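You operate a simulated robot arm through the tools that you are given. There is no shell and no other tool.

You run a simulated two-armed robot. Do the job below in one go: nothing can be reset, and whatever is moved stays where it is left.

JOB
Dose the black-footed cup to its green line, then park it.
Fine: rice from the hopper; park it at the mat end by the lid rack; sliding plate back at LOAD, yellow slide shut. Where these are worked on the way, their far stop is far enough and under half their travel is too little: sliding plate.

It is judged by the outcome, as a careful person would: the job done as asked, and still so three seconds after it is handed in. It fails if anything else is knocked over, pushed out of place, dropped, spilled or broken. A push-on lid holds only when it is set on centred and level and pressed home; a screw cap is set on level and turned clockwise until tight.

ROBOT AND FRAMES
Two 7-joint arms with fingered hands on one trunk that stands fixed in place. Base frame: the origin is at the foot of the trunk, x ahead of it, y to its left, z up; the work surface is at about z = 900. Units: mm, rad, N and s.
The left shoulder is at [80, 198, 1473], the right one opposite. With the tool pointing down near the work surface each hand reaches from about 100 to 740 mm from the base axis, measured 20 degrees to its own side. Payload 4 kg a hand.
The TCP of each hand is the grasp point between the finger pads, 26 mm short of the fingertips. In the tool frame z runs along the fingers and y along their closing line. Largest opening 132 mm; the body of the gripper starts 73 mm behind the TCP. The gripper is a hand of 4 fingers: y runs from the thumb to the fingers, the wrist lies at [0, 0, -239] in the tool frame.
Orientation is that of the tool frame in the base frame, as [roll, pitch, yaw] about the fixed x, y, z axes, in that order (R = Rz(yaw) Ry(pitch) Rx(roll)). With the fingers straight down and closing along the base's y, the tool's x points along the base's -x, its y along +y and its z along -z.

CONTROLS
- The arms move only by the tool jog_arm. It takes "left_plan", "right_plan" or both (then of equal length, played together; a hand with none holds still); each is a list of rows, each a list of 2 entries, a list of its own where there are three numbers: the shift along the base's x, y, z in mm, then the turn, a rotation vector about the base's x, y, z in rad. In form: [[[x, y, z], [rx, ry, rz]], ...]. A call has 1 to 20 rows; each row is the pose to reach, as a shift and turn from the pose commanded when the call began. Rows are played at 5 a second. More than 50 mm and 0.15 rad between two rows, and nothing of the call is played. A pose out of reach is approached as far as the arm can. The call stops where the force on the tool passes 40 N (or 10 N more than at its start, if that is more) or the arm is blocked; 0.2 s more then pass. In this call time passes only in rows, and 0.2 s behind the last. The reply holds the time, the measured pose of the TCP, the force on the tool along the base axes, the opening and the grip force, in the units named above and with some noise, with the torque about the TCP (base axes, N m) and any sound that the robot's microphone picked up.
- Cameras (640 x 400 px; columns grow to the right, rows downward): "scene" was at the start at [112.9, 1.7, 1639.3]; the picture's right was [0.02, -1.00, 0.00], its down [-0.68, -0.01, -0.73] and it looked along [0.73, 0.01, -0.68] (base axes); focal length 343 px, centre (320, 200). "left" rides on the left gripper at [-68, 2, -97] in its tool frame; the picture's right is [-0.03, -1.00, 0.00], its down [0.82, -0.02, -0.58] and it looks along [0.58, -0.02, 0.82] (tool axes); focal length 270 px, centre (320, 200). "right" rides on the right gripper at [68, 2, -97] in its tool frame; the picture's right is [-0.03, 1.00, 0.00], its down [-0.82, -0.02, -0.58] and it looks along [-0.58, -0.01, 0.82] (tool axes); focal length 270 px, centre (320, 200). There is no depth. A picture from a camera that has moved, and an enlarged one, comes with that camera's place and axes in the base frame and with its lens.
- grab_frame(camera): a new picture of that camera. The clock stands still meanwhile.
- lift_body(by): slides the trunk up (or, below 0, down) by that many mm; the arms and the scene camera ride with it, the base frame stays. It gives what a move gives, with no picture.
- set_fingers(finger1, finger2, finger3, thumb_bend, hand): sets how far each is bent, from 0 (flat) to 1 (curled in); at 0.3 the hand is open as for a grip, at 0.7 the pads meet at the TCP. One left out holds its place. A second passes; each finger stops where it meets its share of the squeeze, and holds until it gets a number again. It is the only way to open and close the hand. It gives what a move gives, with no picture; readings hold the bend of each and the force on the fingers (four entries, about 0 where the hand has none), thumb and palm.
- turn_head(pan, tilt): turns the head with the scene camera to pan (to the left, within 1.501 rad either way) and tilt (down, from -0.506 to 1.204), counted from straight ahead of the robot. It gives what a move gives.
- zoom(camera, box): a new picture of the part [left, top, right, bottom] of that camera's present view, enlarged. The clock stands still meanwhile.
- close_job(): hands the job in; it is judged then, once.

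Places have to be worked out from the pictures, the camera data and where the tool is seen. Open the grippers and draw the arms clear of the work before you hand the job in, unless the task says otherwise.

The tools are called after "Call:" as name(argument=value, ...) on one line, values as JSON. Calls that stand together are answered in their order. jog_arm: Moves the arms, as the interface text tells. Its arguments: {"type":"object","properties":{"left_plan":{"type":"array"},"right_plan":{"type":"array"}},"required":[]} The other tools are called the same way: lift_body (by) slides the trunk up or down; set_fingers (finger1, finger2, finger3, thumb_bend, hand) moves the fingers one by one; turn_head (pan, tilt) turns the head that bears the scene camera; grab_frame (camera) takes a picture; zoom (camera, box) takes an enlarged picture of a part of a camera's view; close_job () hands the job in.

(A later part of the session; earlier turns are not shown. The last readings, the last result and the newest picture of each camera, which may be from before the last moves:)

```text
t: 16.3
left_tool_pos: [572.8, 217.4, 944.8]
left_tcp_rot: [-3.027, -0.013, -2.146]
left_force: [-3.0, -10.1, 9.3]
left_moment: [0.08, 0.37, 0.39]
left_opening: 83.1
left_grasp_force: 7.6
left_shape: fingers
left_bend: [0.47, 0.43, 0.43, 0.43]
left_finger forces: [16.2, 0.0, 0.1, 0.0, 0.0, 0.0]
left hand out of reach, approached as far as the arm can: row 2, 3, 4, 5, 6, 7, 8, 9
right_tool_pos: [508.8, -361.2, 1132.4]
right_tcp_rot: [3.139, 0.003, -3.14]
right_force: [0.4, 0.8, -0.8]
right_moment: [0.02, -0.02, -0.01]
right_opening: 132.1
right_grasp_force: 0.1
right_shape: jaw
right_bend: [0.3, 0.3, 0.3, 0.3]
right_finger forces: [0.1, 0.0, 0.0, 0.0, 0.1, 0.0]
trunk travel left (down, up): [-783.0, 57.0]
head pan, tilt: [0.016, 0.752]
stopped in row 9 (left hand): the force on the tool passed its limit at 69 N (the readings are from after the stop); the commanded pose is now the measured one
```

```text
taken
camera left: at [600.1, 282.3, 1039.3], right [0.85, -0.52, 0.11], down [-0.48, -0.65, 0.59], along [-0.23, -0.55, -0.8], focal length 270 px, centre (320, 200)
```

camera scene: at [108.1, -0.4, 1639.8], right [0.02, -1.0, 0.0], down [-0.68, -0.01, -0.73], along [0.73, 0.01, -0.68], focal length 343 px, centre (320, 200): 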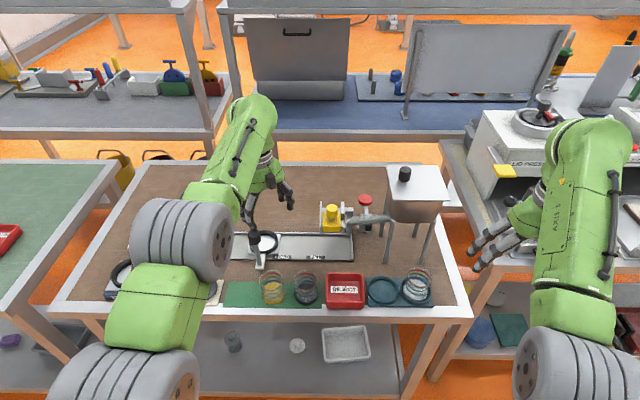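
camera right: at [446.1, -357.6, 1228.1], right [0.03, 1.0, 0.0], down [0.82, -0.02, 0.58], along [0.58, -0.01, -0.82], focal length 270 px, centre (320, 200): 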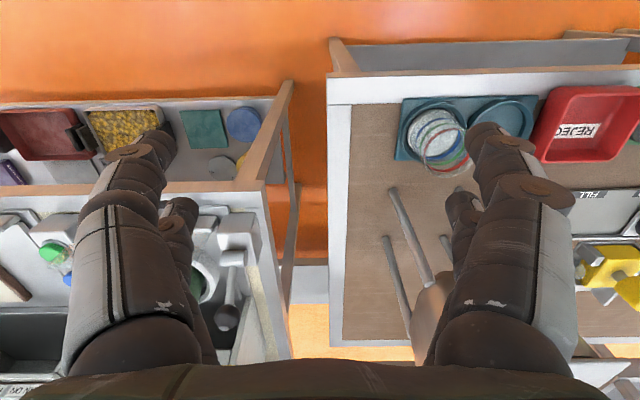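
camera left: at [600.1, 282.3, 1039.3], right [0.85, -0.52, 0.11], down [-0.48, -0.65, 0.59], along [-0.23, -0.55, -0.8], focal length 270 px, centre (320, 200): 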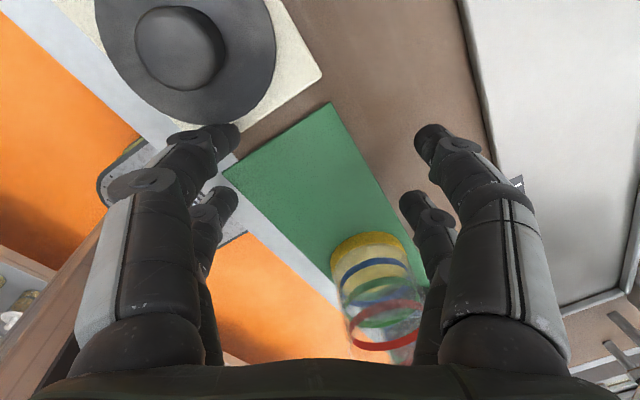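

The turn ran out of reach and the hand drifted a long way, to (573, 217, 945), touching something near the lid rack. I'll check the scene before any further motion.

Call:
grab_frame(camera="scene")

Call:
zoom(camera="scene", box=[140, 220, 340, 320])

Call:
zoom(camera="left", box=[80, 0, 340, 230])

```text
taken
camera scene: at [107.3, -1.5, 1639.6], right [0.02, -1.0, 0.0], down [-0.68, -0.01, -0.73], along [0.73, 0.01, -0.68], focal length 343 px, centre (320, 200)
```

scene: 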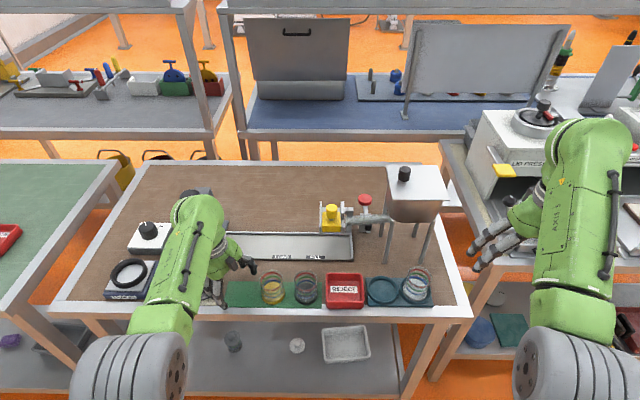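

```text
3.20 times, centred on (240, 270) of scene
camera zoom: at [107.3, -1.5, 1639.6], right [0.02, -1.0, 0.0], down [-0.68, -0.01, -0.73], along [0.73, 0.01, -0.68], focal length 1096 px, centre (576, -24)
```

zoom: 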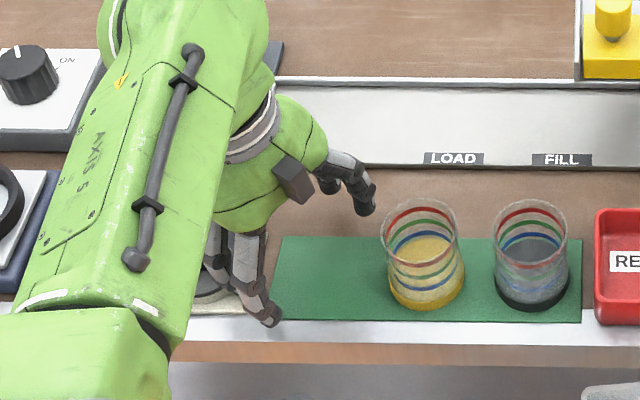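

```text
1.74 times, centred on (210, 115) of left
camera zoom: at [600.1, 282.3, 1039.3], right [0.85, -0.52, 0.11], down [-0.48, -0.65, 0.59], along [-0.23, -0.55, -0.8], focal length 470 px, centre (511, 348)
```

zoom: 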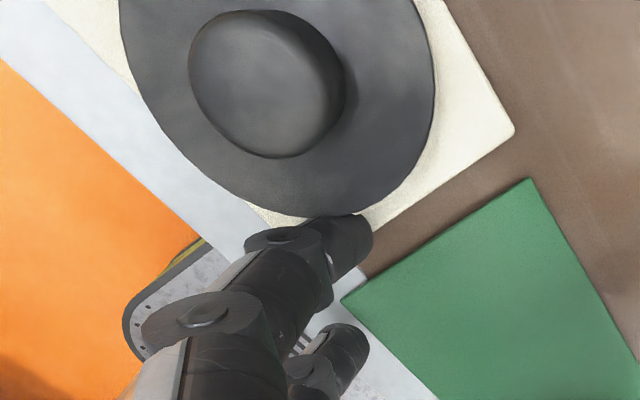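

The hand rests against the edge of the black lid with light force, and the sliding plate seems to have been swept left, hidden behind the arm. I'll ease the hand away from the lid in small steps (−y and slightly up), with no turning.

Call:
jog_arm(left_plan=[[[0, -6, 2], [0, 0, 0]], [[0, -12, 5], [0, 0, 0]]])

Call:
grab_frame(camera="left")

```text
t: 16.9
left_tool_pos: [574.6, 218.1, 942.2]
left_tcp_rot: [-3.032, -0.015, -2.147]
left_force: [-5.7, -14.4, 14.2]
left_moment: [0.14, 0.51, 0.56]
left_opening: 83.6
left_grasp_force: 12.7
left_shape: fingers
left_bend: [0.48, 0.43, 0.43, 0.43]
left_finger forces: [25.6, 0.0, 0.0, 0.1, 0.1, 0.1]
left hand out of reach, approached as far as the arm can: row 1, 2
right_tool_pos: [510.1, -361.4, 1132.7]
right_tcp_rot: [3.139, 0.002, -3.141]
right_force: [-0.1, 0.2, -0.2]
right_moment: [0.02, 0.01, 0.01]
right_opening: 131.9
right_grasp_force: 0.1
right_shape: jaw
right_bend: [0.3, 0.3, 0.3, 0.3]
right_finger forces: [0.0, 0.0, 0.1, 0.0, 0.0, 0.1]
trunk travel left (down, up): [-783.0, 57.0]
head pan, tilt: [0.016, 0.752]
```

```text
taken
camera left: at [600.9, 282.3, 1038.9], right [0.85, -0.52, 0.11], down [-0.48, -0.65, 0.59], along [-0.23, -0.55, -0.8], focal length 270 px, centre (320, 200)
```

left: 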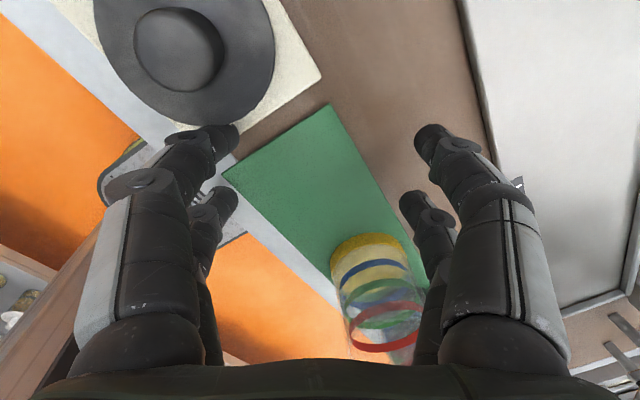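

The yaw is what's at its limit, so moving without turning drifts the wrong way. I'll unwind the yaw while shifting away from the lid.

Call:
jog_arm(left_plan=[[[-4, -14, 6], [0, 0, -0.12]]])

```text
t: 17.3
left_tool_pos: [572.1, 209.6, 945.0]
left_tcp_rot: [-3.036, -0.018, -2.267]
left_force: [-0.3, -1.0, -0.1]
left_moment: [-0.03, 0.0, 0.04]
left_opening: 89.4
left_grasp_force: 0.2
left_shape: fingers
left_bend: [0.43, 0.43, 0.43, 0.43]
left_finger forces: [0.2, 0.1, 0.0, 0.0, 0.0, 0.0]
right_tool_pos: [515.4, -355.4, 1131.4]
right_tcp_rot: [-3.141, -0.002, -3.139]
right_force: [-0.7, -0.5, 0.3]
right_moment: [0.01, -0.02, -0.02]
right_opening: 132.1
right_grasp_force: 0.0
right_shape: jaw
right_bend: [0.3, 0.3, 0.3, 0.3]
right_finger forces: [0.1, 0.1, 0.1, 0.0, 0.0, 0.1]
trunk travel left (down, up): [-783.0, 57.0]
head pan, tilt: [0.016, 0.752]
```

Contact is released and the pose is reachable again. I'll rise and keep unwinding in small steps.

Call:
jog_arm(left_plan=[[[0, -1, 10], [0, 0, -0.1]], [[0, -2, 22], [0, 0, -0.2]]])

```text
t: 17.9
left_tool_pos: [572.3, 205.1, 967.4]
left_tcp_rot: [-3.034, -0.017, -2.469]
left_force: [-0.3, -0.1, -0.7]
left_moment: [0.01, -0.02, 0.0]
left_opening: 89.3
left_grasp_force: 0.2
left_shape: fingers
left_bend: [0.43, 0.43, 0.43, 0.43]
left_finger forces: [0.0, 0.0, 0.0, 0.0, 0.0, 0.0]
right_tool_pos: [514.6, -357.4, 1131.9]
right_tcp_rot: [3.141, -0.002, 3.141]
right_force: [-0.3, 0.5, -0.3]
right_moment: [0.02, -0.01, 0.02]
right_opening: 132.0
right_grasp_force: 0.0
right_shape: jaw
right_bend: [0.3, 0.3, 0.3, 0.3]
right_finger forces: [0.1, 0.0, 0.0, 0.0, 0.0, 0.1]
trunk travel left (down, up): [-783.0, 57.0]
head pan, tilt: [0.016, 0.752]
```

That went cleanly, so I'll continue up to about z=1065 and finish unwinding the yaw.

Call:
jog_arm(left_plan=[[[0, 0, 20], [0, 0, -0.13]], [[0, 0, 40], [0, 0, -0.26]], [[0, 0, 60], [0, 0, -0.4]], [[0, 0, 80], [0, 0, -0.53]], [[0, 0, 100], [0, 0, -0.67]]])

Call:
grab_frame(camera="left")

Call:
grab_frame(camera="scene")

```text
t: 19.1
left_tool_pos: [573.3, 205.4, 1070.7]
left_tcp_rot: [-3.033, -0.018, -3.138]
left_force: [-0.1, 0.6, 0.0]
left_moment: [0.02, -0.04, -0.03]
left_opening: 89.6
left_grasp_force: 0.1
left_shape: fingers
left_bend: [0.43, 0.43, 0.43, 0.43]
left_finger forces: [0.1, 0.1, 0.0, 0.0, 0.0, 0.0]
right_tool_pos: [512.1, -358.8, 1131.1]
right_tcp_rot: [-3.14, -0.002, 3.141]
right_force: [0.7, -0.5, -0.2]
right_moment: [-0.02, -0.02, -0.02]
right_opening: 131.5
right_grasp_force: 0.1
right_shape: jaw
right_bend: [0.3, 0.3, 0.3, 0.3]
right_finger forces: [0.0, 0.0, 0.1, 0.0, 0.0, 0.1]
trunk travel left (down, up): [-783.0, 57.0]
head pan, tilt: [0.016, 0.752]
```

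```text
taken
camera left: at [643.1, 218.0, 1164.7], right [0.03, -0.99, 0.11], down [-0.81, 0.04, 0.59], along [-0.59, -0.11, -0.8], focal length 270 px, centre (320, 200)
```

left: 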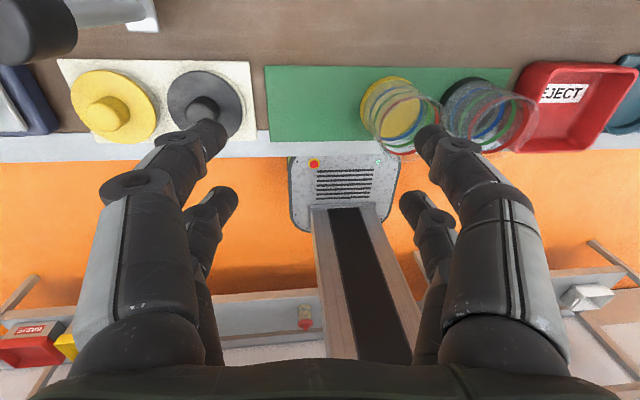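

```text
taken
camera scene: at [112.9, 1.4, 1639.2], right [0.02, -1.0, 0.0], down [-0.68, -0.01, -0.73], along [0.73, 0.01, -0.68], focal length 343 px, centre (320, 200)
```

scene: 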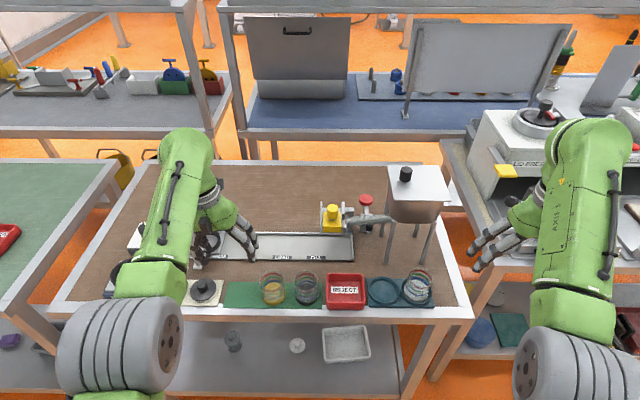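

The handle with its plate has been pushed left toward PRESS, while the lids and cups look in place. I'll zoom in to verify the lids and see where the plate is.

Call:
zoom(camera="scene", box=[110, 220, 290, 320])

Call:
zoom(camera="left", box=[0, 0, 300, 180])

```text
3.56 times, centred on (200, 270) of scene
camera zoom: at [112.9, 1.4, 1639.2], right [0.02, -1.0, 0.0], down [-0.68, -0.01, -0.73], along [0.73, 0.01, -0.68], focal length 1218 px, centre (747, -49)
```

zoom: 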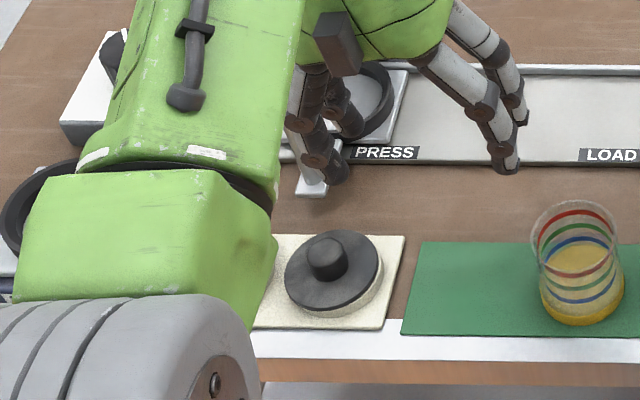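

```text
2.13 times, centred on (150, 90) of left
camera zoom: at [643.1, 218.0, 1164.7], right [0.03, -0.99, 0.11], down [-0.81, 0.04, 0.59], along [-0.59, -0.11, -0.8], focal length 577 px, centre (683, 435)
```

zoom: 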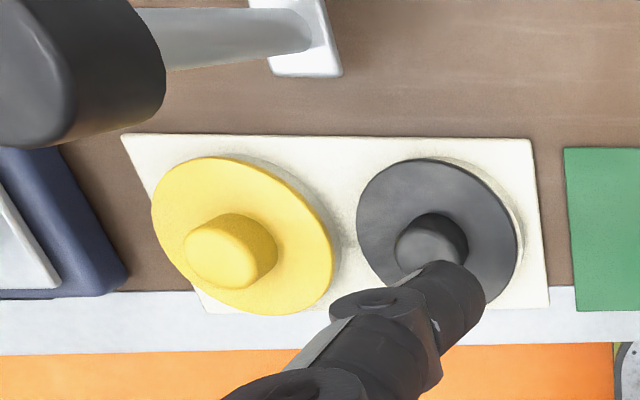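

The lids are where they were (within about a millimetre), and the plate sits near PRESS with its handle around (634, 318). I'll level the left hand, raise it, and move above the handle knob to bring the plate back.

Call:
jog_arm(left_plan=[[[0, 0, 10], [0.108, -0.018, 0]], [[0, 25, 25], [0.108, -0.1, 0]], [[0, 65, 28], [0.108, -0.2, 0]], [[10, 100, 28], [0.108, -0.3, 0]], [[35, 113, 28], [0.108, -0.318, 0]]])

Call:
grab_frame(camera="left")

Call:
grab_frame(camera="scene")

```text
t: 20.3
left_tool_pos: [608.8, 317.7, 1097.1]
left_tcp_rot: [3.141, 0.3, 3.131]
left_force: [0.0, 0.4, -0.7]
left_moment: [0.03, 0.02, 0.0]
left_opening: 89.2
left_grasp_force: 0.1
left_shape: fingers
left_bend: [0.43, 0.43, 0.43, 0.43]
left_finger forces: [0.0, 0.1, 0.1, 0.1, 0.1, 0.1]
right_tool_pos: [514.1, -358.7, 1131.2]
right_tcp_rot: [-3.139, -0.003, -3.141]
right_force: [-0.5, -0.4, 0.2]
right_moment: [0.0, 0.0, -0.03]
right_opening: 132.1
right_grasp_force: 0.1
right_shape: jaw
right_bend: [0.3, 0.3, 0.3, 0.3]
right_finger forces: [0.0, 0.0, 0.1, 0.0, 0.0, 0.0]
trunk travel left (down, up): [-783.0, 57.0]
head pan, tilt: [0.016, 0.752]
```

```text
taken
camera left: at [645.4, 318.1, 1209.3], right [0.01, -1.0, 0.01], down [-0.95, -0.01, 0.31], along [-0.31, -0.01, -0.95], focal length 270 px, centre (320, 200)
```

left: 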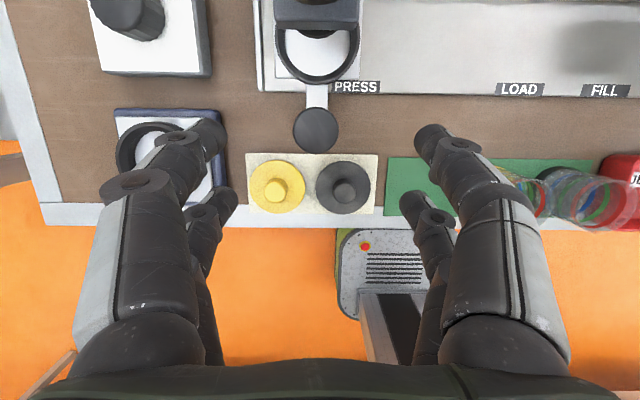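

```text
taken
camera scene: at [115.2, 1.2, 1639.1], right [0.02, -1.0, 0.0], down [-0.68, -0.01, -0.73], along [0.73, 0.01, -0.68], focal length 343 px, centre (320, 200)
```

scene: 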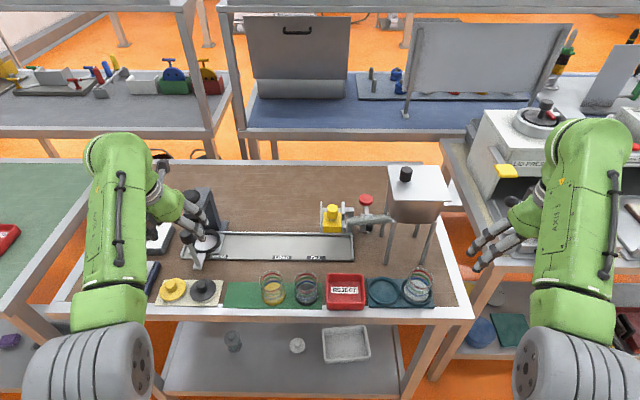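

The handle knob is at about (635, 320) with its top near z=1043. I'll centre the open hand on it and lower so the knob sits between the pads.

Call:
jog_arm(left_plan=[[[24, 2, 0], [0, 0, 0]], [[25, 2, -35], [0, 0, 0]], [[25, 2, -68], [0, 0, 0]]])

Call:
grab_frame(camera="left")

Call:
zoom(camera="scene", box=[140, 170, 260, 290])

```text
t: 21.1
left_tool_pos: [632.2, 319.2, 1029.4]
left_tcp_rot: [3.142, 0.302, 3.132]
left_force: [0.0, -0.4, 0.3]
left_moment: [-0.02, 0.0, 0.03]
left_opening: 89.3
left_grasp_force: 0.0
left_shape: fingers
left_bend: [0.43, 0.43, 0.43, 0.43]
left_finger forces: [0.1, 0.0, 0.1, 0.0, 0.0, 0.0]
right_tool_pos: [512.5, -357.6, 1131.7]
right_tcp_rot: [-3.141, 0.0, 3.141]
right_force: [0.3, 0.5, -0.4]
right_moment: [0.02, -0.02, 0.01]
right_opening: 132.3
right_grasp_force: 0.1
right_shape: jaw
right_bend: [0.3, 0.3, 0.3, 0.3]
right_finger forces: [0.0, 0.1, 0.1, 0.0, 0.1, 0.1]
trunk travel left (down, up): [-783.0, 57.0]
head pan, tilt: [0.016, 0.752]
```

```text
taken
camera left: at [668.2, 320.4, 1141.0], right [0.01, -1.0, 0.01], down [-0.95, -0.01, 0.31], along [-0.31, -0.01, -0.95], focal length 270 px, centre (320, 200)
```

left: 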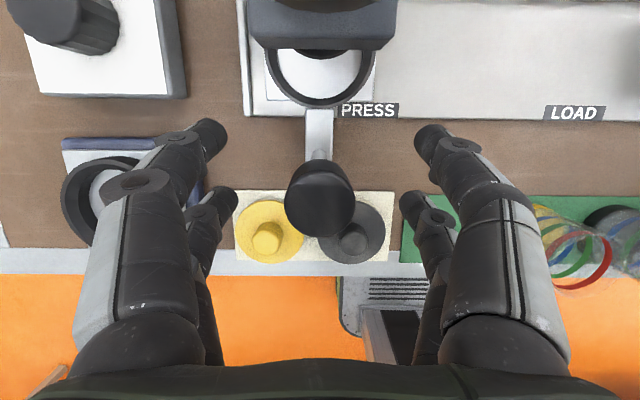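

```text
3.33 times, centred on (200, 230) of scene
camera zoom: at [112.8, 1.9, 1639.3], right [0.02, -1.0, 0.0], down [-0.68, -0.01, -0.73], along [0.73, 0.01, -0.68], focal length 1142 px, centre (720, 100)
```

zoom: 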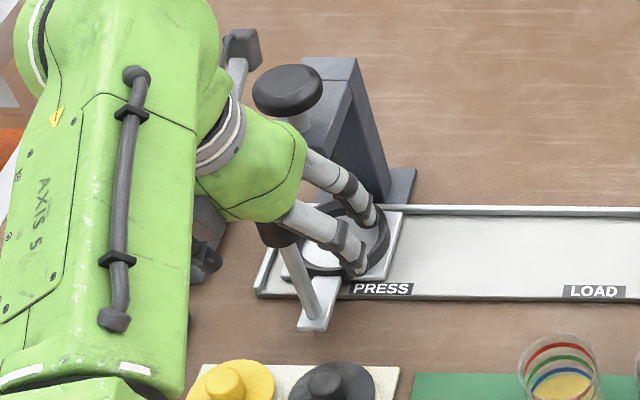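

The knob is centred between the pads, so I'll close the left hand on it.

Call:
set_fingers(hand="left", finger1=0.66, finger2=0.66, finger3=0.66, thumb_bend=0.66)

```text
t: 22.1
left_tool_pos: [632.3, 319.5, 1028.4]
left_tcp_rot: [3.141, 0.302, 3.13]
left_force: [0.1, 0.3, 0.0]
left_moment: [-0.01, 0.0, 0.02]
left_opening: 13.6
left_grasp_force: 0.0
left_shape: fingers
left_bend: [0.66, 0.66, 0.66, 0.66]
left_finger forces: [0.0, 0.0, 0.1, 0.0, 0.0, 0.1]
right_tool_pos: [513.4, -358.5, 1129.8]
right_tcp_rot: [3.141, -0.001, 3.141]
right_force: [-0.4, 0.1, -0.4]
right_moment: [0.0, 0.02, 0.02]
right_opening: 132.2
right_grasp_force: 0.1
right_shape: jaw
right_bend: [0.3, 0.3, 0.3, 0.3]
right_finger forces: [0.0, 0.0, 0.0, 0.0, 0.0, 0.0]
trunk travel left (down, up): [-783.0, 57.0]
head pan, tilt: [0.016, 0.752]
```

The fingers closed to 13.6 mm with no force, so the knob isn't between them. I'll look.

Call:
grab_frame(camera="left")

Call:
zoom(camera="left", box=[220, 100, 420, 260])

Call:
zoom(camera="scene", box=[180, 200, 250, 270])

Call:
grab_frame(camera="right")

```text
taken
camera left: at [668.1, 320.2, 1140.9], right [0.01, -1.0, 0.01], down [-0.95, -0.01, 0.31], along [-0.31, -0.01, -0.95], focal length 270 px, centre (320, 200)
```

left: 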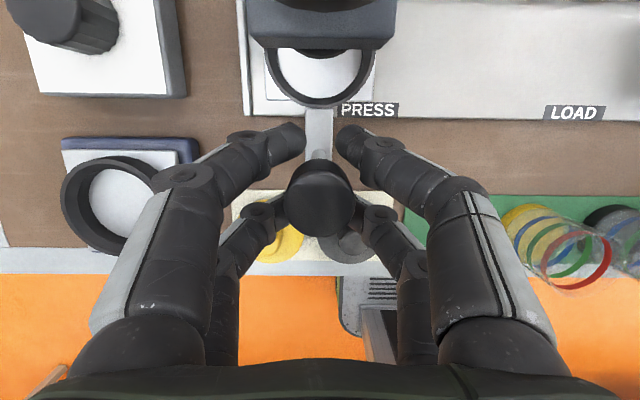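

```text
2.50 times, centred on (320, 180) of left
camera zoom: at [668.1, 320.2, 1140.9], right [0.01, -1.0, 0.01], down [-0.95, -0.01, 0.31], along [-0.31, -0.01, -0.95], focal length 676 px, centre (320, 250)
```

zoom: 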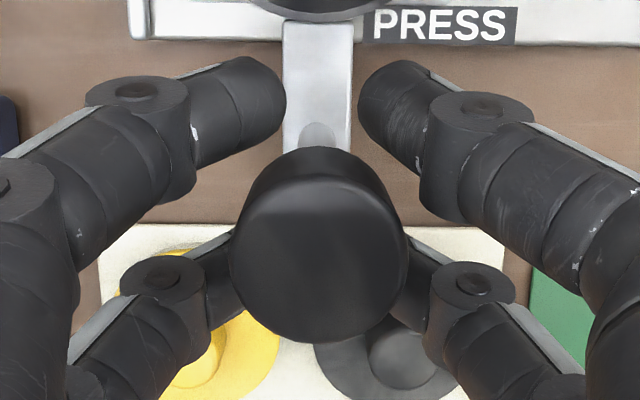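

```text
5.71 times, centred on (215, 235) of scene
camera zoom: at [113.0, 1.6, 1639.3], right [0.02, -1.0, 0.0], down [-0.68, -0.01, -0.73], along [0.73, 0.01, -0.68], focal length 1958 px, centre (920, 0)
```

zoom: 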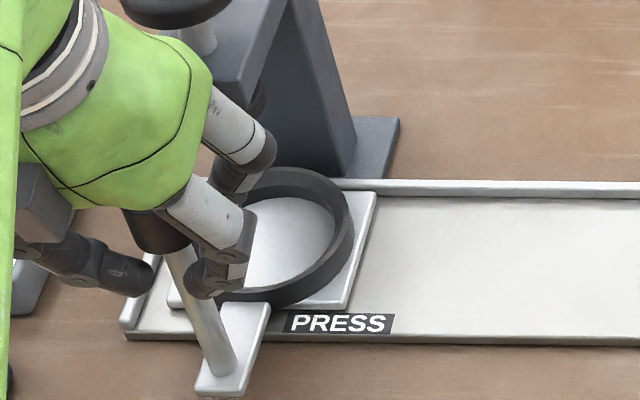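

```text
taken
camera right: at [445.5, -357.5, 1228.3], right [0.02, 1.0, 0.0], down [0.82, -0.02, 0.58], along [0.58, -0.01, -0.82], focal length 270 px, centre (320, 200)
```

right: 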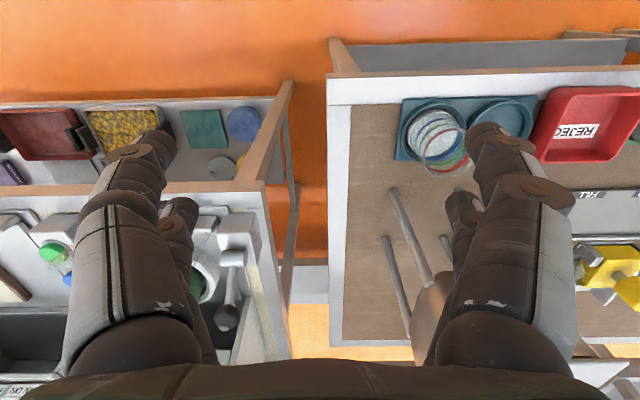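

The knob (about 25 mm) fits between the front and rear finger pairs without contact. I'll reopen, shift back about 15 mm so the front pair straddles the knob, and close again.

Call:
set_fingers(hand="left", finger1=0.43, finger2=0.43, finger3=0.43, thumb_bend=0.43)

Call:
jog_arm(left_plan=[[[-17, 1, 0], [0, 0, 0]]])

Call:
set_fingers(hand="left", finger1=0.66, finger2=0.66, finger3=0.66, thumb_bend=0.66)

Call:
grab_frame(camera="left")

```text
t: 23.1
left_tool_pos: [631.3, 319.3, 1027.6]
left_tcp_rot: [3.141, 0.302, 3.131]
left_force: [0.5, -0.5, 0.1]
left_moment: [0.0, -0.03, -0.03]
left_opening: 89.1
left_grasp_force: 0.1
left_shape: fingers
left_bend: [0.43, 0.43, 0.43, 0.43]
left_finger forces: [0.0, 0.0, 0.0, 0.0, 0.0, 0.1]
right_tool_pos: [512.4, -358.1, 1130.5]
right_tcp_rot: [-3.141, -0.001, 3.141]
right_force: [0.1, 0.1, -0.1]
right_moment: [-0.03, 0.05, 0.0]
right_opening: 131.9
right_grasp_force: 0.0
right_shape: jaw
right_bend: [0.3, 0.3, 0.3, 0.3]
right_finger forces: [0.1, 0.1, 0.0, 0.1, 0.1, 0.0]
trunk travel left (down, up): [-783.0, 57.0]
head pan, tilt: [0.016, 0.752]
```

```text
t: 23.5
left_tool_pos: [615.3, 321.8, 1031.2]
left_tcp_rot: [-3.142, 0.301, 3.131]
left_force: [-0.3, 0.4, 0.2]
left_moment: [0.0, 0.01, 0.02]
left_opening: 89.2
left_grasp_force: 0.0
left_shape: fingers
left_bend: [0.43, 0.43, 0.43, 0.43]
left_finger forces: [0.1, 0.0, 0.1, 0.1, 0.0, 0.0]
right_tool_pos: [511.6, -358.5, 1132.3]
right_tcp_rot: [3.14, 0.0, -3.141]
right_force: [-0.4, 0.0, 0.3]
right_moment: [0.02, -0.03, 0.02]
right_opening: 132.4
right_grasp_force: 0.1
right_shape: jaw
right_bend: [0.3, 0.3, 0.3, 0.3]
right_finger forces: [0.1, 0.0, 0.1, 0.1, 0.0, 0.0]
trunk travel left (down, up): [-783.0, 57.0]
head pan, tilt: [0.016, 0.752]
```

```text
t: 24.5
left_tool_pos: [616.3, 320.2, 1029.4]
left_tcp_rot: [3.139, 0.3, 3.131]
left_force: [0.3, -1.8, -1.4]
left_moment: [-0.05, 0.04, -0.07]
left_opening: 21.0
left_grasp_force: 2.7
left_shape: fingers
left_bend: [0.64, 0.66, 0.66, 0.64]
left_finger forces: [1.7, 0.1, 0.1, 0.0, 3.3, 0.0]
right_tool_pos: [512.9, -359.8, 1131.3]
right_tcp_rot: [3.141, 0.002, 3.14]
right_force: [-0.2, 0.9, -0.4]
right_moment: [-0.01, -0.01, 0.02]
right_opening: 132.1
right_grasp_force: 0.1
right_shape: jaw
right_bend: [0.3, 0.3, 0.3, 0.3]
right_finger forces: [0.0, 0.0, 0.0, 0.0, 0.0, 0.0]
trunk travel left (down, up): [-783.0, 57.0]
head pan, tilt: [0.016, 0.752]
```

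```text
taken
camera left: at [651.3, 321.6, 1141.7], right [0.01, -1.0, 0.01], down [-0.95, -0.01, 0.31], along [-0.31, -0.01, -0.95], focal length 270 px, centre (320, 200)
```

left: 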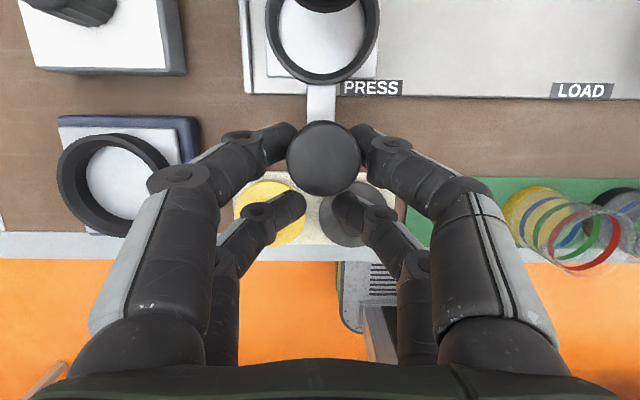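

Finger 1 and the thumb now hold the knob lightly. I'll draw the plate −y toward LOAD, starting with a couple of short rows to feel the resistance.

Call:
jog_arm(left_plan=[[[0, -15, 0], [0, 0, 0]], [[0, -40, 0], [0, 0, 0]], [[0, -70, 0], [0, 0, 0]]])

Call:
grab_frame(camera="left")

```text
t: 25.3
left_tool_pos: [615.7, 247.1, 1027.9]
left_tcp_rot: [3.14, 0.303, 3.125]
left_force: [0.7, -7.1, 0.8]
left_moment: [-0.06, -0.04, -0.14]
left_opening: 22.9
left_grasp_force: 3.5
left_shape: fingers
left_bend: [0.66, 0.66, 0.66, 0.63]
left_finger forces: [0.2, 0.0, 0.0, 0.1, 6.0, 0.0]
right_tool_pos: [513.0, -363.3, 1129.9]
right_tcp_rot: [3.137, 0.0, -3.141]
right_force: [0.5, -0.7, 0.2]
right_moment: [0.0, 0.0, 0.05]
right_opening: 131.8
right_grasp_force: 0.0
right_shape: jaw
right_bend: [0.3, 0.3, 0.3, 0.3]
right_finger forces: [0.1, 0.1, 0.1, 0.0, 0.0, 0.0]
trunk travel left (down, up): [-783.0, 57.0]
head pan, tilt: [0.016, 0.752]
```

```text
taken
camera left: at [650.9, 246.5, 1142.2], right [0.01, -1.0, 0.01], down [-0.95, -0.01, 0.31], along [-0.31, -0.01, -0.95], focal length 270 px, centre (320, 200)
```

left: 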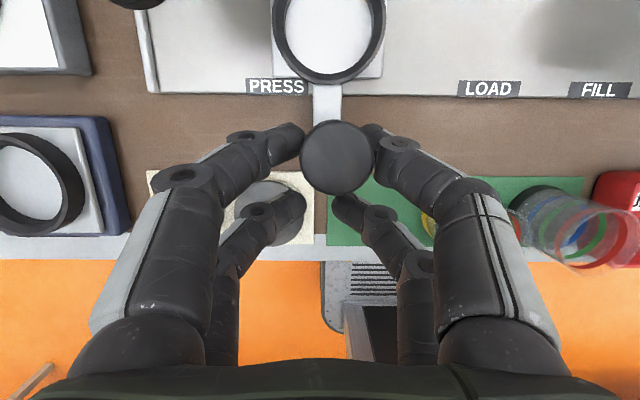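

The plate moves easily; the knob is now near y≈240. I'll continue slowly to about y=150 and then compare with the original LOAD picture.

Call:
jog_arm(left_plan=[[[0, -15, 0], [0, 0, 0]], [[0, -32, 0], [0, 0, 0]], [[0, -49, 0], [0, 0, 0]], [[0, -64, 0], [0, 0, 0]], [[0, -76, 0], [0, 0, 0]], [[0, -84, 0], [0, 0, 0]], [[0, -88, 0], [0, 0, 0]], [[0, -90, 0], [0, 0, 0]]])

Call:
zoom(camera="scene", box=[240, 220, 360, 300])

Call:
grab_frame(camera="left")

```text
t: 27.1
left_tool_pos: [615.9, 162.4, 1029.1]
left_tcp_rot: [-3.14, 0.301, 3.133]
left_force: [-1.4, -0.1, -3.0]
left_moment: [-0.03, 0.07, 0.0]
left_opening: 21.0
left_grasp_force: 2.4
left_shape: fingers
left_bend: [0.63, 0.66, 0.66, 0.65]
left_finger forces: [2.4, 0.0, 0.0, 0.0, 2.0, 0.0]
right_tool_pos: [512.8, -358.9, 1132.0]
right_tcp_rot: [3.142, -0.001, 3.141]
right_force: [0.8, 0.7, 0.2]
right_moment: [0.0, -0.02, 0.01]
right_opening: 131.9
right_grasp_force: 0.0
right_shape: jaw
right_bend: [0.3, 0.3, 0.3, 0.3]
right_finger forces: [0.1, 0.0, 0.0, 0.1, 0.0, 0.1]
trunk travel left (down, up): [-783.0, 57.0]
head pan, tilt: [0.016, 0.752]
```

```text
5.00 times, centred on (300, 260) of scene
camera zoom: at [113.2, 2.3, 1639.2], right [0.02, -1.0, 0.0], down [-0.68, -0.01, -0.73], along [0.73, 0.01, -0.68], focal length 1713 px, centre (420, -100)
```

zoom: 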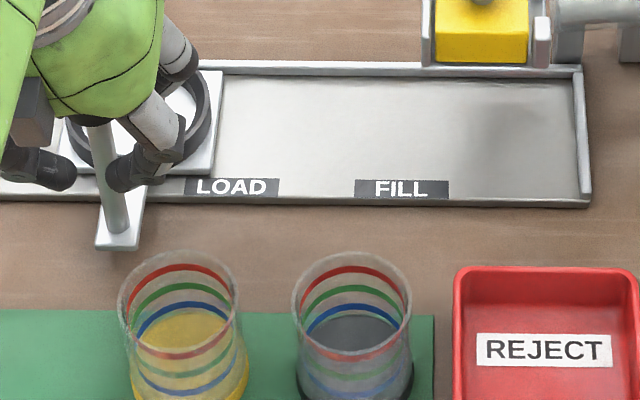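

```text
taken
camera left: at [651.8, 162.5, 1141.9], right [0.01, -1.0, 0.01], down [-0.95, -0.01, 0.31], along [-0.31, -0.01, -0.95], focal length 270 px, centre (320, 200)
```

left: 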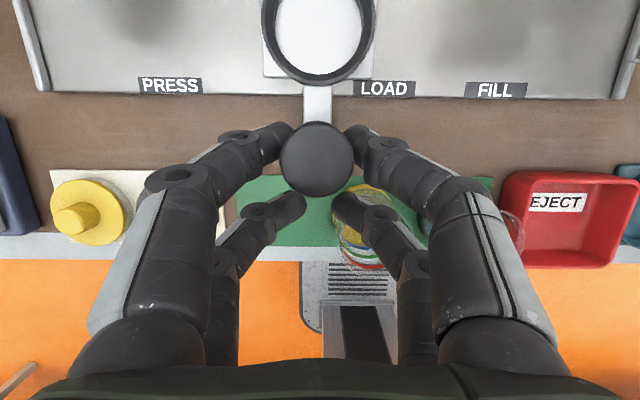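

Against the original picture the plate is about 25 zoomed pixels (≈13 mm) short of its original LOAD position. I'll nudge it −13 mm.

Call:
jog_arm(left_plan=[[[0, -6, 0], [0, 0, 0]], [[0, -10, 0], [0, 0, 0]], [[0, -13, 0], [0, 0, 0]]])

Call:
zoom(camera="scene", box=[240, 220, 360, 300])

```text
t: 27.9
left_tool_pos: [616.2, 150.1, 1029.5]
left_tcp_rot: [-3.141, 0.301, 3.132]
left_force: [0.6, -1.6, -1.0]
left_moment: [-0.03, 0.04, -0.01]
left_opening: 20.5
left_grasp_force: 2.0
left_shape: fingers
left_bend: [0.63, 0.66, 0.66, 0.65]
left_finger forces: [2.0, 0.0, 0.1, 0.0, 2.3, 0.0]
right_tool_pos: [512.5, -358.6, 1131.9]
right_tcp_rot: [3.141, -0.001, -3.14]
right_force: [-0.3, 0.4, -0.8]
right_moment: [0.0, -0.01, -0.01]
right_opening: 131.8
right_grasp_force: 0.1
right_shape: jaw
right_bend: [0.3, 0.3, 0.3, 0.3]
right_finger forces: [0.0, 0.0, 0.0, 0.0, 0.0, 0.0]
trunk travel left (down, up): [-783.0, 57.0]
head pan, tilt: [0.016, 0.752]
```

```text
5.00 times, centred on (300, 260) of scene
camera zoom: at [113.2, 2.0, 1639.2], right [0.02, -1.0, 0.0], down [-0.68, -0.01, -0.73], along [0.73, 0.01, -0.68], focal length 1713 px, centre (420, -100)
```

zoom: 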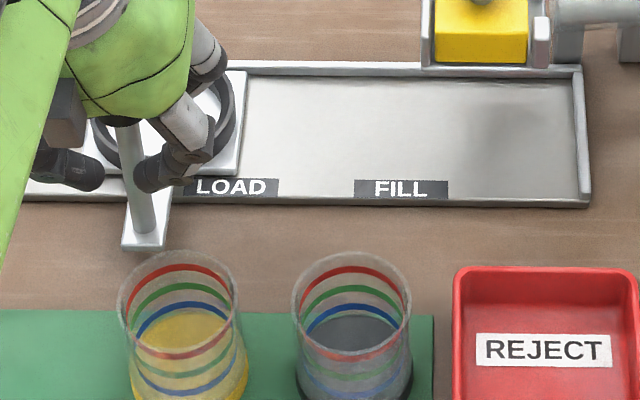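

The plate is back at its original LOAD position. I'll release the knob and lift straight up.

Call:
set_fingers(hand="left", finger1=0.43, finger2=0.43, finger3=0.43, thumb_bend=0.43)

Call:
jog_arm(left_plan=[[[0, 0, 35], [0, 0, 0]], [[0, 0, 65], [0, 0.05, 0]], [[-15, -30, 65], [0, 0.15, 0]], [[-35, -70, 65], [0, 0.25, 0]], [[-54, -111, 62], [0, 0.301, 0]]])

Call:
grab_frame(camera="scene")

```text
t: 28.9
left_tool_pos: [616.0, 148.1, 1029.5]
left_tcp_rot: [-3.141, 0.301, 3.131]
left_force: [0.4, 0.4, -0.1]
left_moment: [0.02, -0.01, -0.03]
left_opening: 89.0
left_grasp_force: 0.1
left_shape: fingers
left_bend: [0.43, 0.43, 0.43, 0.43]
left_finger forces: [0.0, 0.1, 0.0, 0.0, 0.0, 0.0]
right_tool_pos: [513.5, -358.6, 1130.5]
right_tcp_rot: [-3.141, 0.0, 3.141]
right_force: [0.1, 0.5, 0.0]
right_moment: [0.0, 0.01, 0.0]
right_opening: 131.9
right_grasp_force: 0.1
right_shape: jaw
right_bend: [0.3, 0.3, 0.3, 0.3]
right_finger forces: [0.1, 0.0, 0.0, 0.1, 0.0, 0.0]
trunk travel left (down, up): [-783.0, 57.0]
head pan, tilt: [0.016, 0.752]
```

```text
t: 30.1
left_tool_pos: [562.5, 36.8, 1091.2]
left_tcp_rot: [-3.137, 0.001, 3.131]
left_force: [1.1, -0.2, 0.2]
left_moment: [-0.01, -0.02, -0.03]
left_opening: 89.3
left_grasp_force: 0.1
left_shape: fingers
left_bend: [0.43, 0.43, 0.43, 0.43]
left_finger forces: [0.0, 0.1, 0.0, 0.1, 0.1, 0.0]
right_tool_pos: [512.7, -358.3, 1131.2]
right_tcp_rot: [3.14, 0.0, -3.141]
right_force: [-0.5, 0.7, -0.7]
right_moment: [0.02, 0.02, 0.02]
right_opening: 132.0
right_grasp_force: 0.1
right_shape: jaw
right_bend: [0.3, 0.3, 0.3, 0.3]
right_finger forces: [0.1, 0.0, 0.1, 0.0, 0.1, 0.0]
trunk travel left (down, up): [-783.0, 57.0]
head pan, tilt: [0.016, 0.752]
```

```text
taken
camera scene: at [112.2, 0.0, 1639.3], right [0.02, -1.0, 0.0], down [-0.68, -0.01, -0.73], along [0.73, 0.01, -0.68], focal length 343 px, centre (320, 200)
```

scene: 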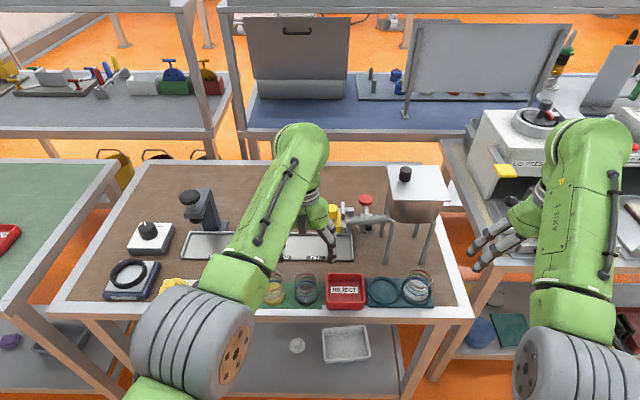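

Over the black cup again with a vertical tool. I'll test the opposite (negative) yaw direction with only two small rows.

Call:
jog_arm(left_plan=[[[0, 0, 0], [0, 0, -0.14]], [[0, 0, 0], [0, 0, -0.28]]])

```text
t: 30.7
left_tool_pos: [562.0, 38.2, 1090.2]
left_tcp_rot: [-3.137, 0.001, 2.849]
left_force: [-0.9, -0.2, 0.3]
left_moment: [0.0, 0.01, 0.01]
left_opening: 89.3
left_grasp_force: 0.1
left_shape: fingers
left_bend: [0.43, 0.43, 0.43, 0.43]
left_finger forces: [0.1, 0.1, 0.0, 0.0, 0.0, 0.0]
right_tool_pos: [512.6, -359.0, 1131.0]
right_tcp_rot: [3.141, 0.002, -3.141]
right_force: [0.3, 1.0, -0.7]
right_moment: [0.03, -0.03, -0.03]
right_opening: 132.1
right_grasp_force: 0.1
right_shape: jaw
right_bend: [0.3, 0.3, 0.3, 0.3]
right_finger forces: [0.1, 0.1, 0.0, 0.0, 0.1, 0.0]
trunk travel left (down, up): [-783.0, 57.0]
head pan, tilt: [0.016, 0.752]
```

Negative yaw is in reach, so I'll go on in short calls and keep checking.

Call:
jog_arm(left_plan=[[[0, 0, 0], [0, 0, -0.14]], [[0, 0, 0], [0, 0, -0.28]], [[0, 0, 0], [0, 0, -0.42]]])

Call:
jog_arm(left_plan=[[[0, 0, 0], [0, 0, -0.14]], [[0, 0, 0], [0, 0, -0.28]]])

```text
t: 31.5
left_tool_pos: [562.3, 37.8, 1089.9]
left_tcp_rot: [-3.136, -0.001, 2.43]
left_force: [0.6, -0.6, -0.2]
left_moment: [0.0, 0.01, -0.05]
left_opening: 89.5
left_grasp_force: 0.1
left_shape: fingers
left_bend: [0.43, 0.43, 0.43, 0.43]
left_finger forces: [0.0, 0.0, 0.0, 0.0, 0.0, 0.0]
right_tool_pos: [513.3, -359.3, 1131.5]
right_tcp_rot: [3.141, 0.0, -3.141]
right_force: [-0.4, 0.6, 0.1]
right_moment: [-0.03, 0.01, 0.01]
right_opening: 131.8
right_grasp_force: 0.0
right_shape: jaw
right_bend: [0.3, 0.3, 0.3, 0.3]
right_finger forces: [0.0, 0.1, 0.0, 0.1, 0.0, 0.0]
trunk travel left (down, up): [-783.0, 57.0]
head pan, tilt: [0.016, 0.752]
```

```text
t: 32.1
left_tool_pos: [561.2, 37.5, 1090.4]
left_tcp_rot: [-3.139, 0.0, 2.15]
left_force: [-0.5, 0.1, -0.7]
left_moment: [0.0, -0.01, 0.02]
left_opening: 89.4
left_grasp_force: 0.0
left_shape: fingers
left_bend: [0.43, 0.43, 0.43, 0.43]
left_finger forces: [0.0, 0.0, 0.1, 0.1, 0.1, 0.0]
right_tool_pos: [513.1, -359.3, 1131.5]
right_tcp_rot: [3.141, 0.001, -3.141]
right_force: [-0.5, -0.2, -0.4]
right_moment: [0.04, 0.0, -0.01]
right_opening: 131.8
right_grasp_force: 0.0
right_shape: jaw
right_bend: [0.3, 0.3, 0.3, 0.3]
right_finger forces: [0.0, 0.0, 0.0, 0.0, 0.0, 0.0]
trunk travel left (down, up): [-783.0, 57.0]
head pan, tilt: [0.016, 0.752]
```

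Still in reach at about −57°. I'll turn three more steps to roughly −80° and check the view.

Call:
jog_arm(left_plan=[[[0, 0, 0], [0, 0, -0.14]], [[0, 0, 0], [0, 0, -0.28]], [[0, 0, 0], [0, 0, -0.42]]])

Call:
grab_frame(camera="left")

Call:
grab_frame(camera="scene")

```text
t: 32.9
left_tool_pos: [561.5, 38.0, 1089.8]
left_tcp_rot: [-3.139, 0.0, 1.73]
left_force: [0.7, -0.7, -0.1]
left_moment: [-0.03, 0.01, 0.0]
left_opening: 89.3
left_grasp_force: 0.1
left_shape: fingers
left_bend: [0.43, 0.43, 0.43, 0.43]
left_finger forces: [0.0, 0.0, 0.0, 0.0, 0.0, 0.0]
right_tool_pos: [512.7, -358.2, 1131.3]
right_tcp_rot: [3.141, 0.001, -3.141]
right_force: [-0.4, 0.1, -0.6]
right_moment: [0.01, -0.02, 0.01]
right_opening: 131.6
right_grasp_force: 0.0
right_shape: jaw
right_bend: [0.3, 0.3, 0.3, 0.3]
right_finger forces: [0.0, 0.0, 0.0, 0.0, 0.1, 0.0]
trunk travel left (down, up): [-783.0, 57.0]
head pan, tilt: [0.016, 0.752]
```

```text
taken
camera left: at [574.0, -30.5, 1186.9], right [-0.98, -0.18, 0.0], down [-0.15, 0.8, 0.58], along [-0.11, 0.57, -0.82], focal length 270 px, centre (320, 200)
```

left: 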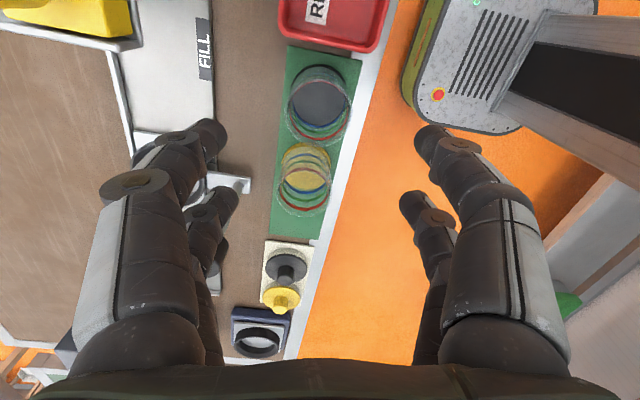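

```text
taken
camera scene: at [112.9, 1.6, 1639.3], right [0.02, -1.0, 0.0], down [-0.68, -0.01, -0.73], along [0.73, 0.01, -0.68], focal length 343 px, centre (320, 200)
```

scene: 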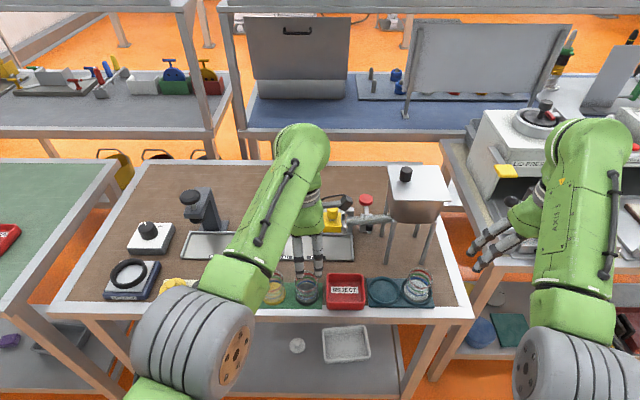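

The hand now closes nearly along x with the cup between the finger pairs. I'll zoom to refine the cup centre before descending.

Call:
zoom(camera="left", box=[260, 40, 380, 160])

Call:
zoom(camera="scene", box=[260, 230, 360, 310])

```text
3.33 times, centred on (320, 100) of left
camera zoom: at [574.0, -30.5, 1186.9], right [-0.98, -0.18, 0.0], down [-0.15, 0.8, 0.58], along [-0.11, 0.57, -0.82], focal length 901 px, centre (320, 533)
```

zoom: 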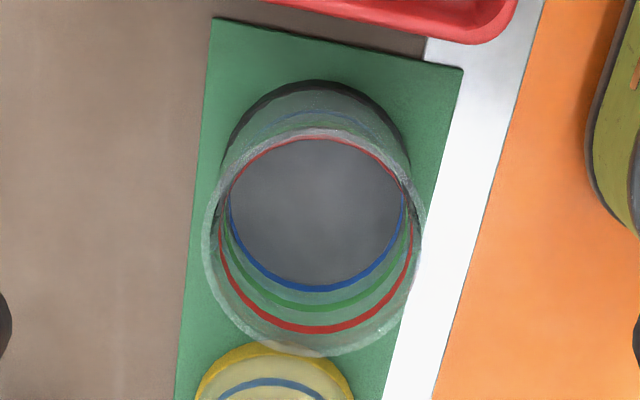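

```text
5.00 times, centred on (310, 270) of scene
camera zoom: at [112.9, 1.6, 1639.3], right [0.02, -1.0, 0.0], down [-0.68, -0.01, -0.73], along [0.73, 0.01, -0.68], focal length 1713 px, centre (370, -150)
```

zoom: 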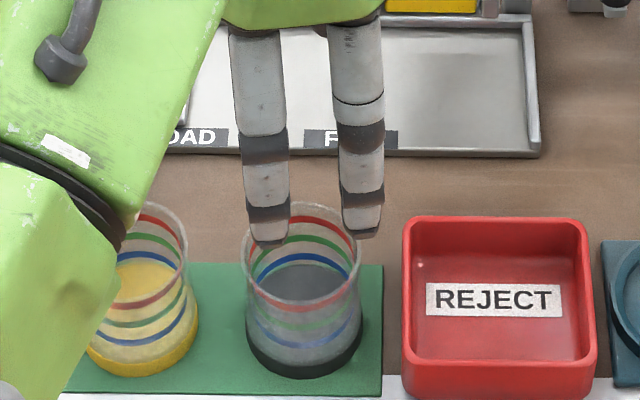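

The cup is within about 1.5 mm of centre. I'll lower the hand around it to TCP z≈956.

Call:
jog_arm(left_plan=[[[1, -1, -45], [0, 0, 0]], [[1, -1, -90], [0, 0, 0]], [[1, -1, -120], [0, 0, 0]], [[1, -1, -134], [0, 0, 0]]])

Call:
grab_frame(camera="left")

Call:
zoom(camera="scene", box=[260, 230, 360, 310])

```text
t: 33.9
left_tool_pos: [561.4, 37.0, 954.7]
left_tcp_rot: [-3.138, 0.0, 1.731]
left_force: [-0.2, -0.2, -0.6]
left_moment: [0.02, 0.01, -0.01]
left_opening: 89.2
left_grasp_force: 0.1
left_shape: fingers
left_bend: [0.43, 0.43, 0.43, 0.43]
left_finger forces: [0.0, 0.0, 0.0, 0.0, 0.0, 0.0]
right_tool_pos: [512.8, -358.9, 1130.9]
right_tcp_rot: [-3.141, 0.0, 3.141]
right_force: [-0.2, -0.6, -0.1]
right_moment: [-0.04, 0.01, 0.04]
right_opening: 131.8
right_grasp_force: 0.0
right_shape: jaw
right_bend: [0.3, 0.3, 0.3, 0.3]
right_finger forces: [0.1, 0.0, 0.0, 0.1, 0.0, 0.1]
trunk travel left (down, up): [-783.0, 57.0]
head pan, tilt: [0.016, 0.752]
```

```text
taken
camera left: at [574.7, -31.8, 1051.5], right [-0.98, -0.18, 0.0], down [-0.15, 0.8, 0.58], along [-0.11, 0.57, -0.82], focal length 270 px, centre (320, 200)
```

left: 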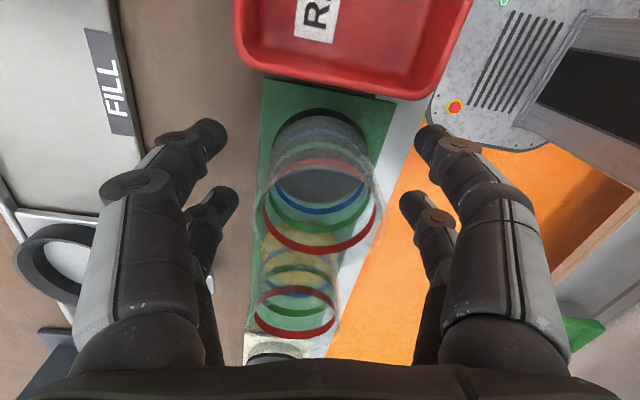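

```text
5.00 times, centred on (310, 270) of scene
camera zoom: at [112.9, 1.6, 1639.3], right [0.02, -1.0, 0.0], down [-0.68, -0.01, -0.73], along [0.73, 0.01, -0.68], focal length 1713 px, centre (370, -150)
```

zoom: 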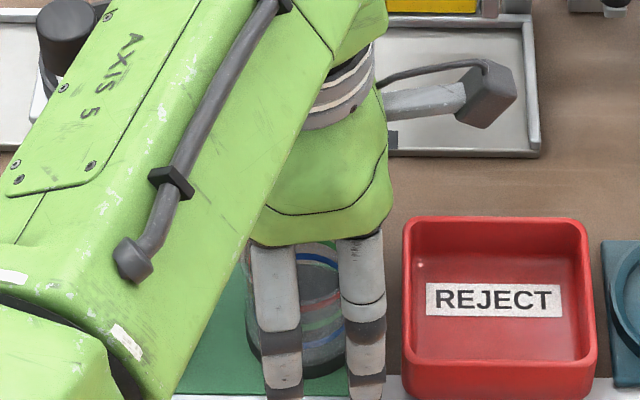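

The cup sits between the finger pairs. I'll close gently to grip it.

Call:
set_fingers(hand="left", finger1=0.59, finger2=0.59, finger3=0.59, thumb_bend=0.59)

Call:
grab_frame(camera="left")

```text
t: 34.9
left_tool_pos: [563.3, 37.3, 954.8]
left_tcp_rot: [-3.138, 0.0, 1.733]
left_force: [0.1, 0.0, -1.0]
left_moment: [0.0, 0.0, -0.04]
left_opening: 38.5
left_grasp_force: 1.6
left_shape: fingers
left_bend: [0.58, 0.57, 0.57, 0.59]
left_finger forces: [0.7, 1.3, 1.5, 0.0, 0.5, 0.0]
right_tool_pos: [512.5, -357.5, 1130.6]
right_tcp_rot: [3.141, 0.0, 3.141]
right_force: [-0.3, -0.8, 0.4]
right_moment: [-0.03, 0.01, -0.01]
right_opening: 131.9
right_grasp_force: 0.0
right_shape: jaw
right_bend: [0.3, 0.3, 0.3, 0.3]
right_finger forces: [0.0, 0.0, 0.0, 0.0, 0.0, 0.1]
trunk travel left (down, up): [-783.0, 57.0]
head pan, tilt: [0.016, 0.752]
```

```text
taken
camera left: at [574.8, -31.9, 1052.1], right [-0.98, -0.19, 0.0], down [-0.15, 0.8, 0.58], along [-0.11, 0.57, -0.82], focal length 270 px, centre (320, 200)
```

left: 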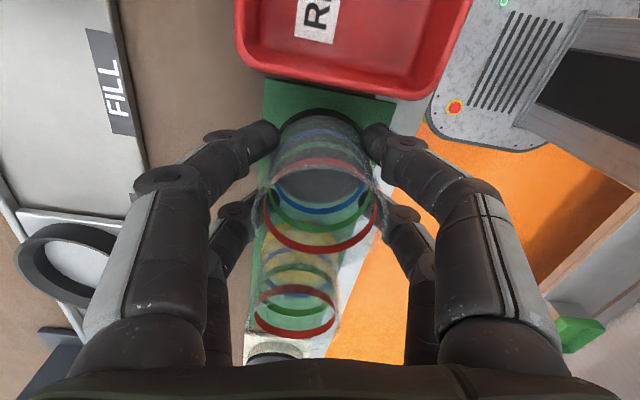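

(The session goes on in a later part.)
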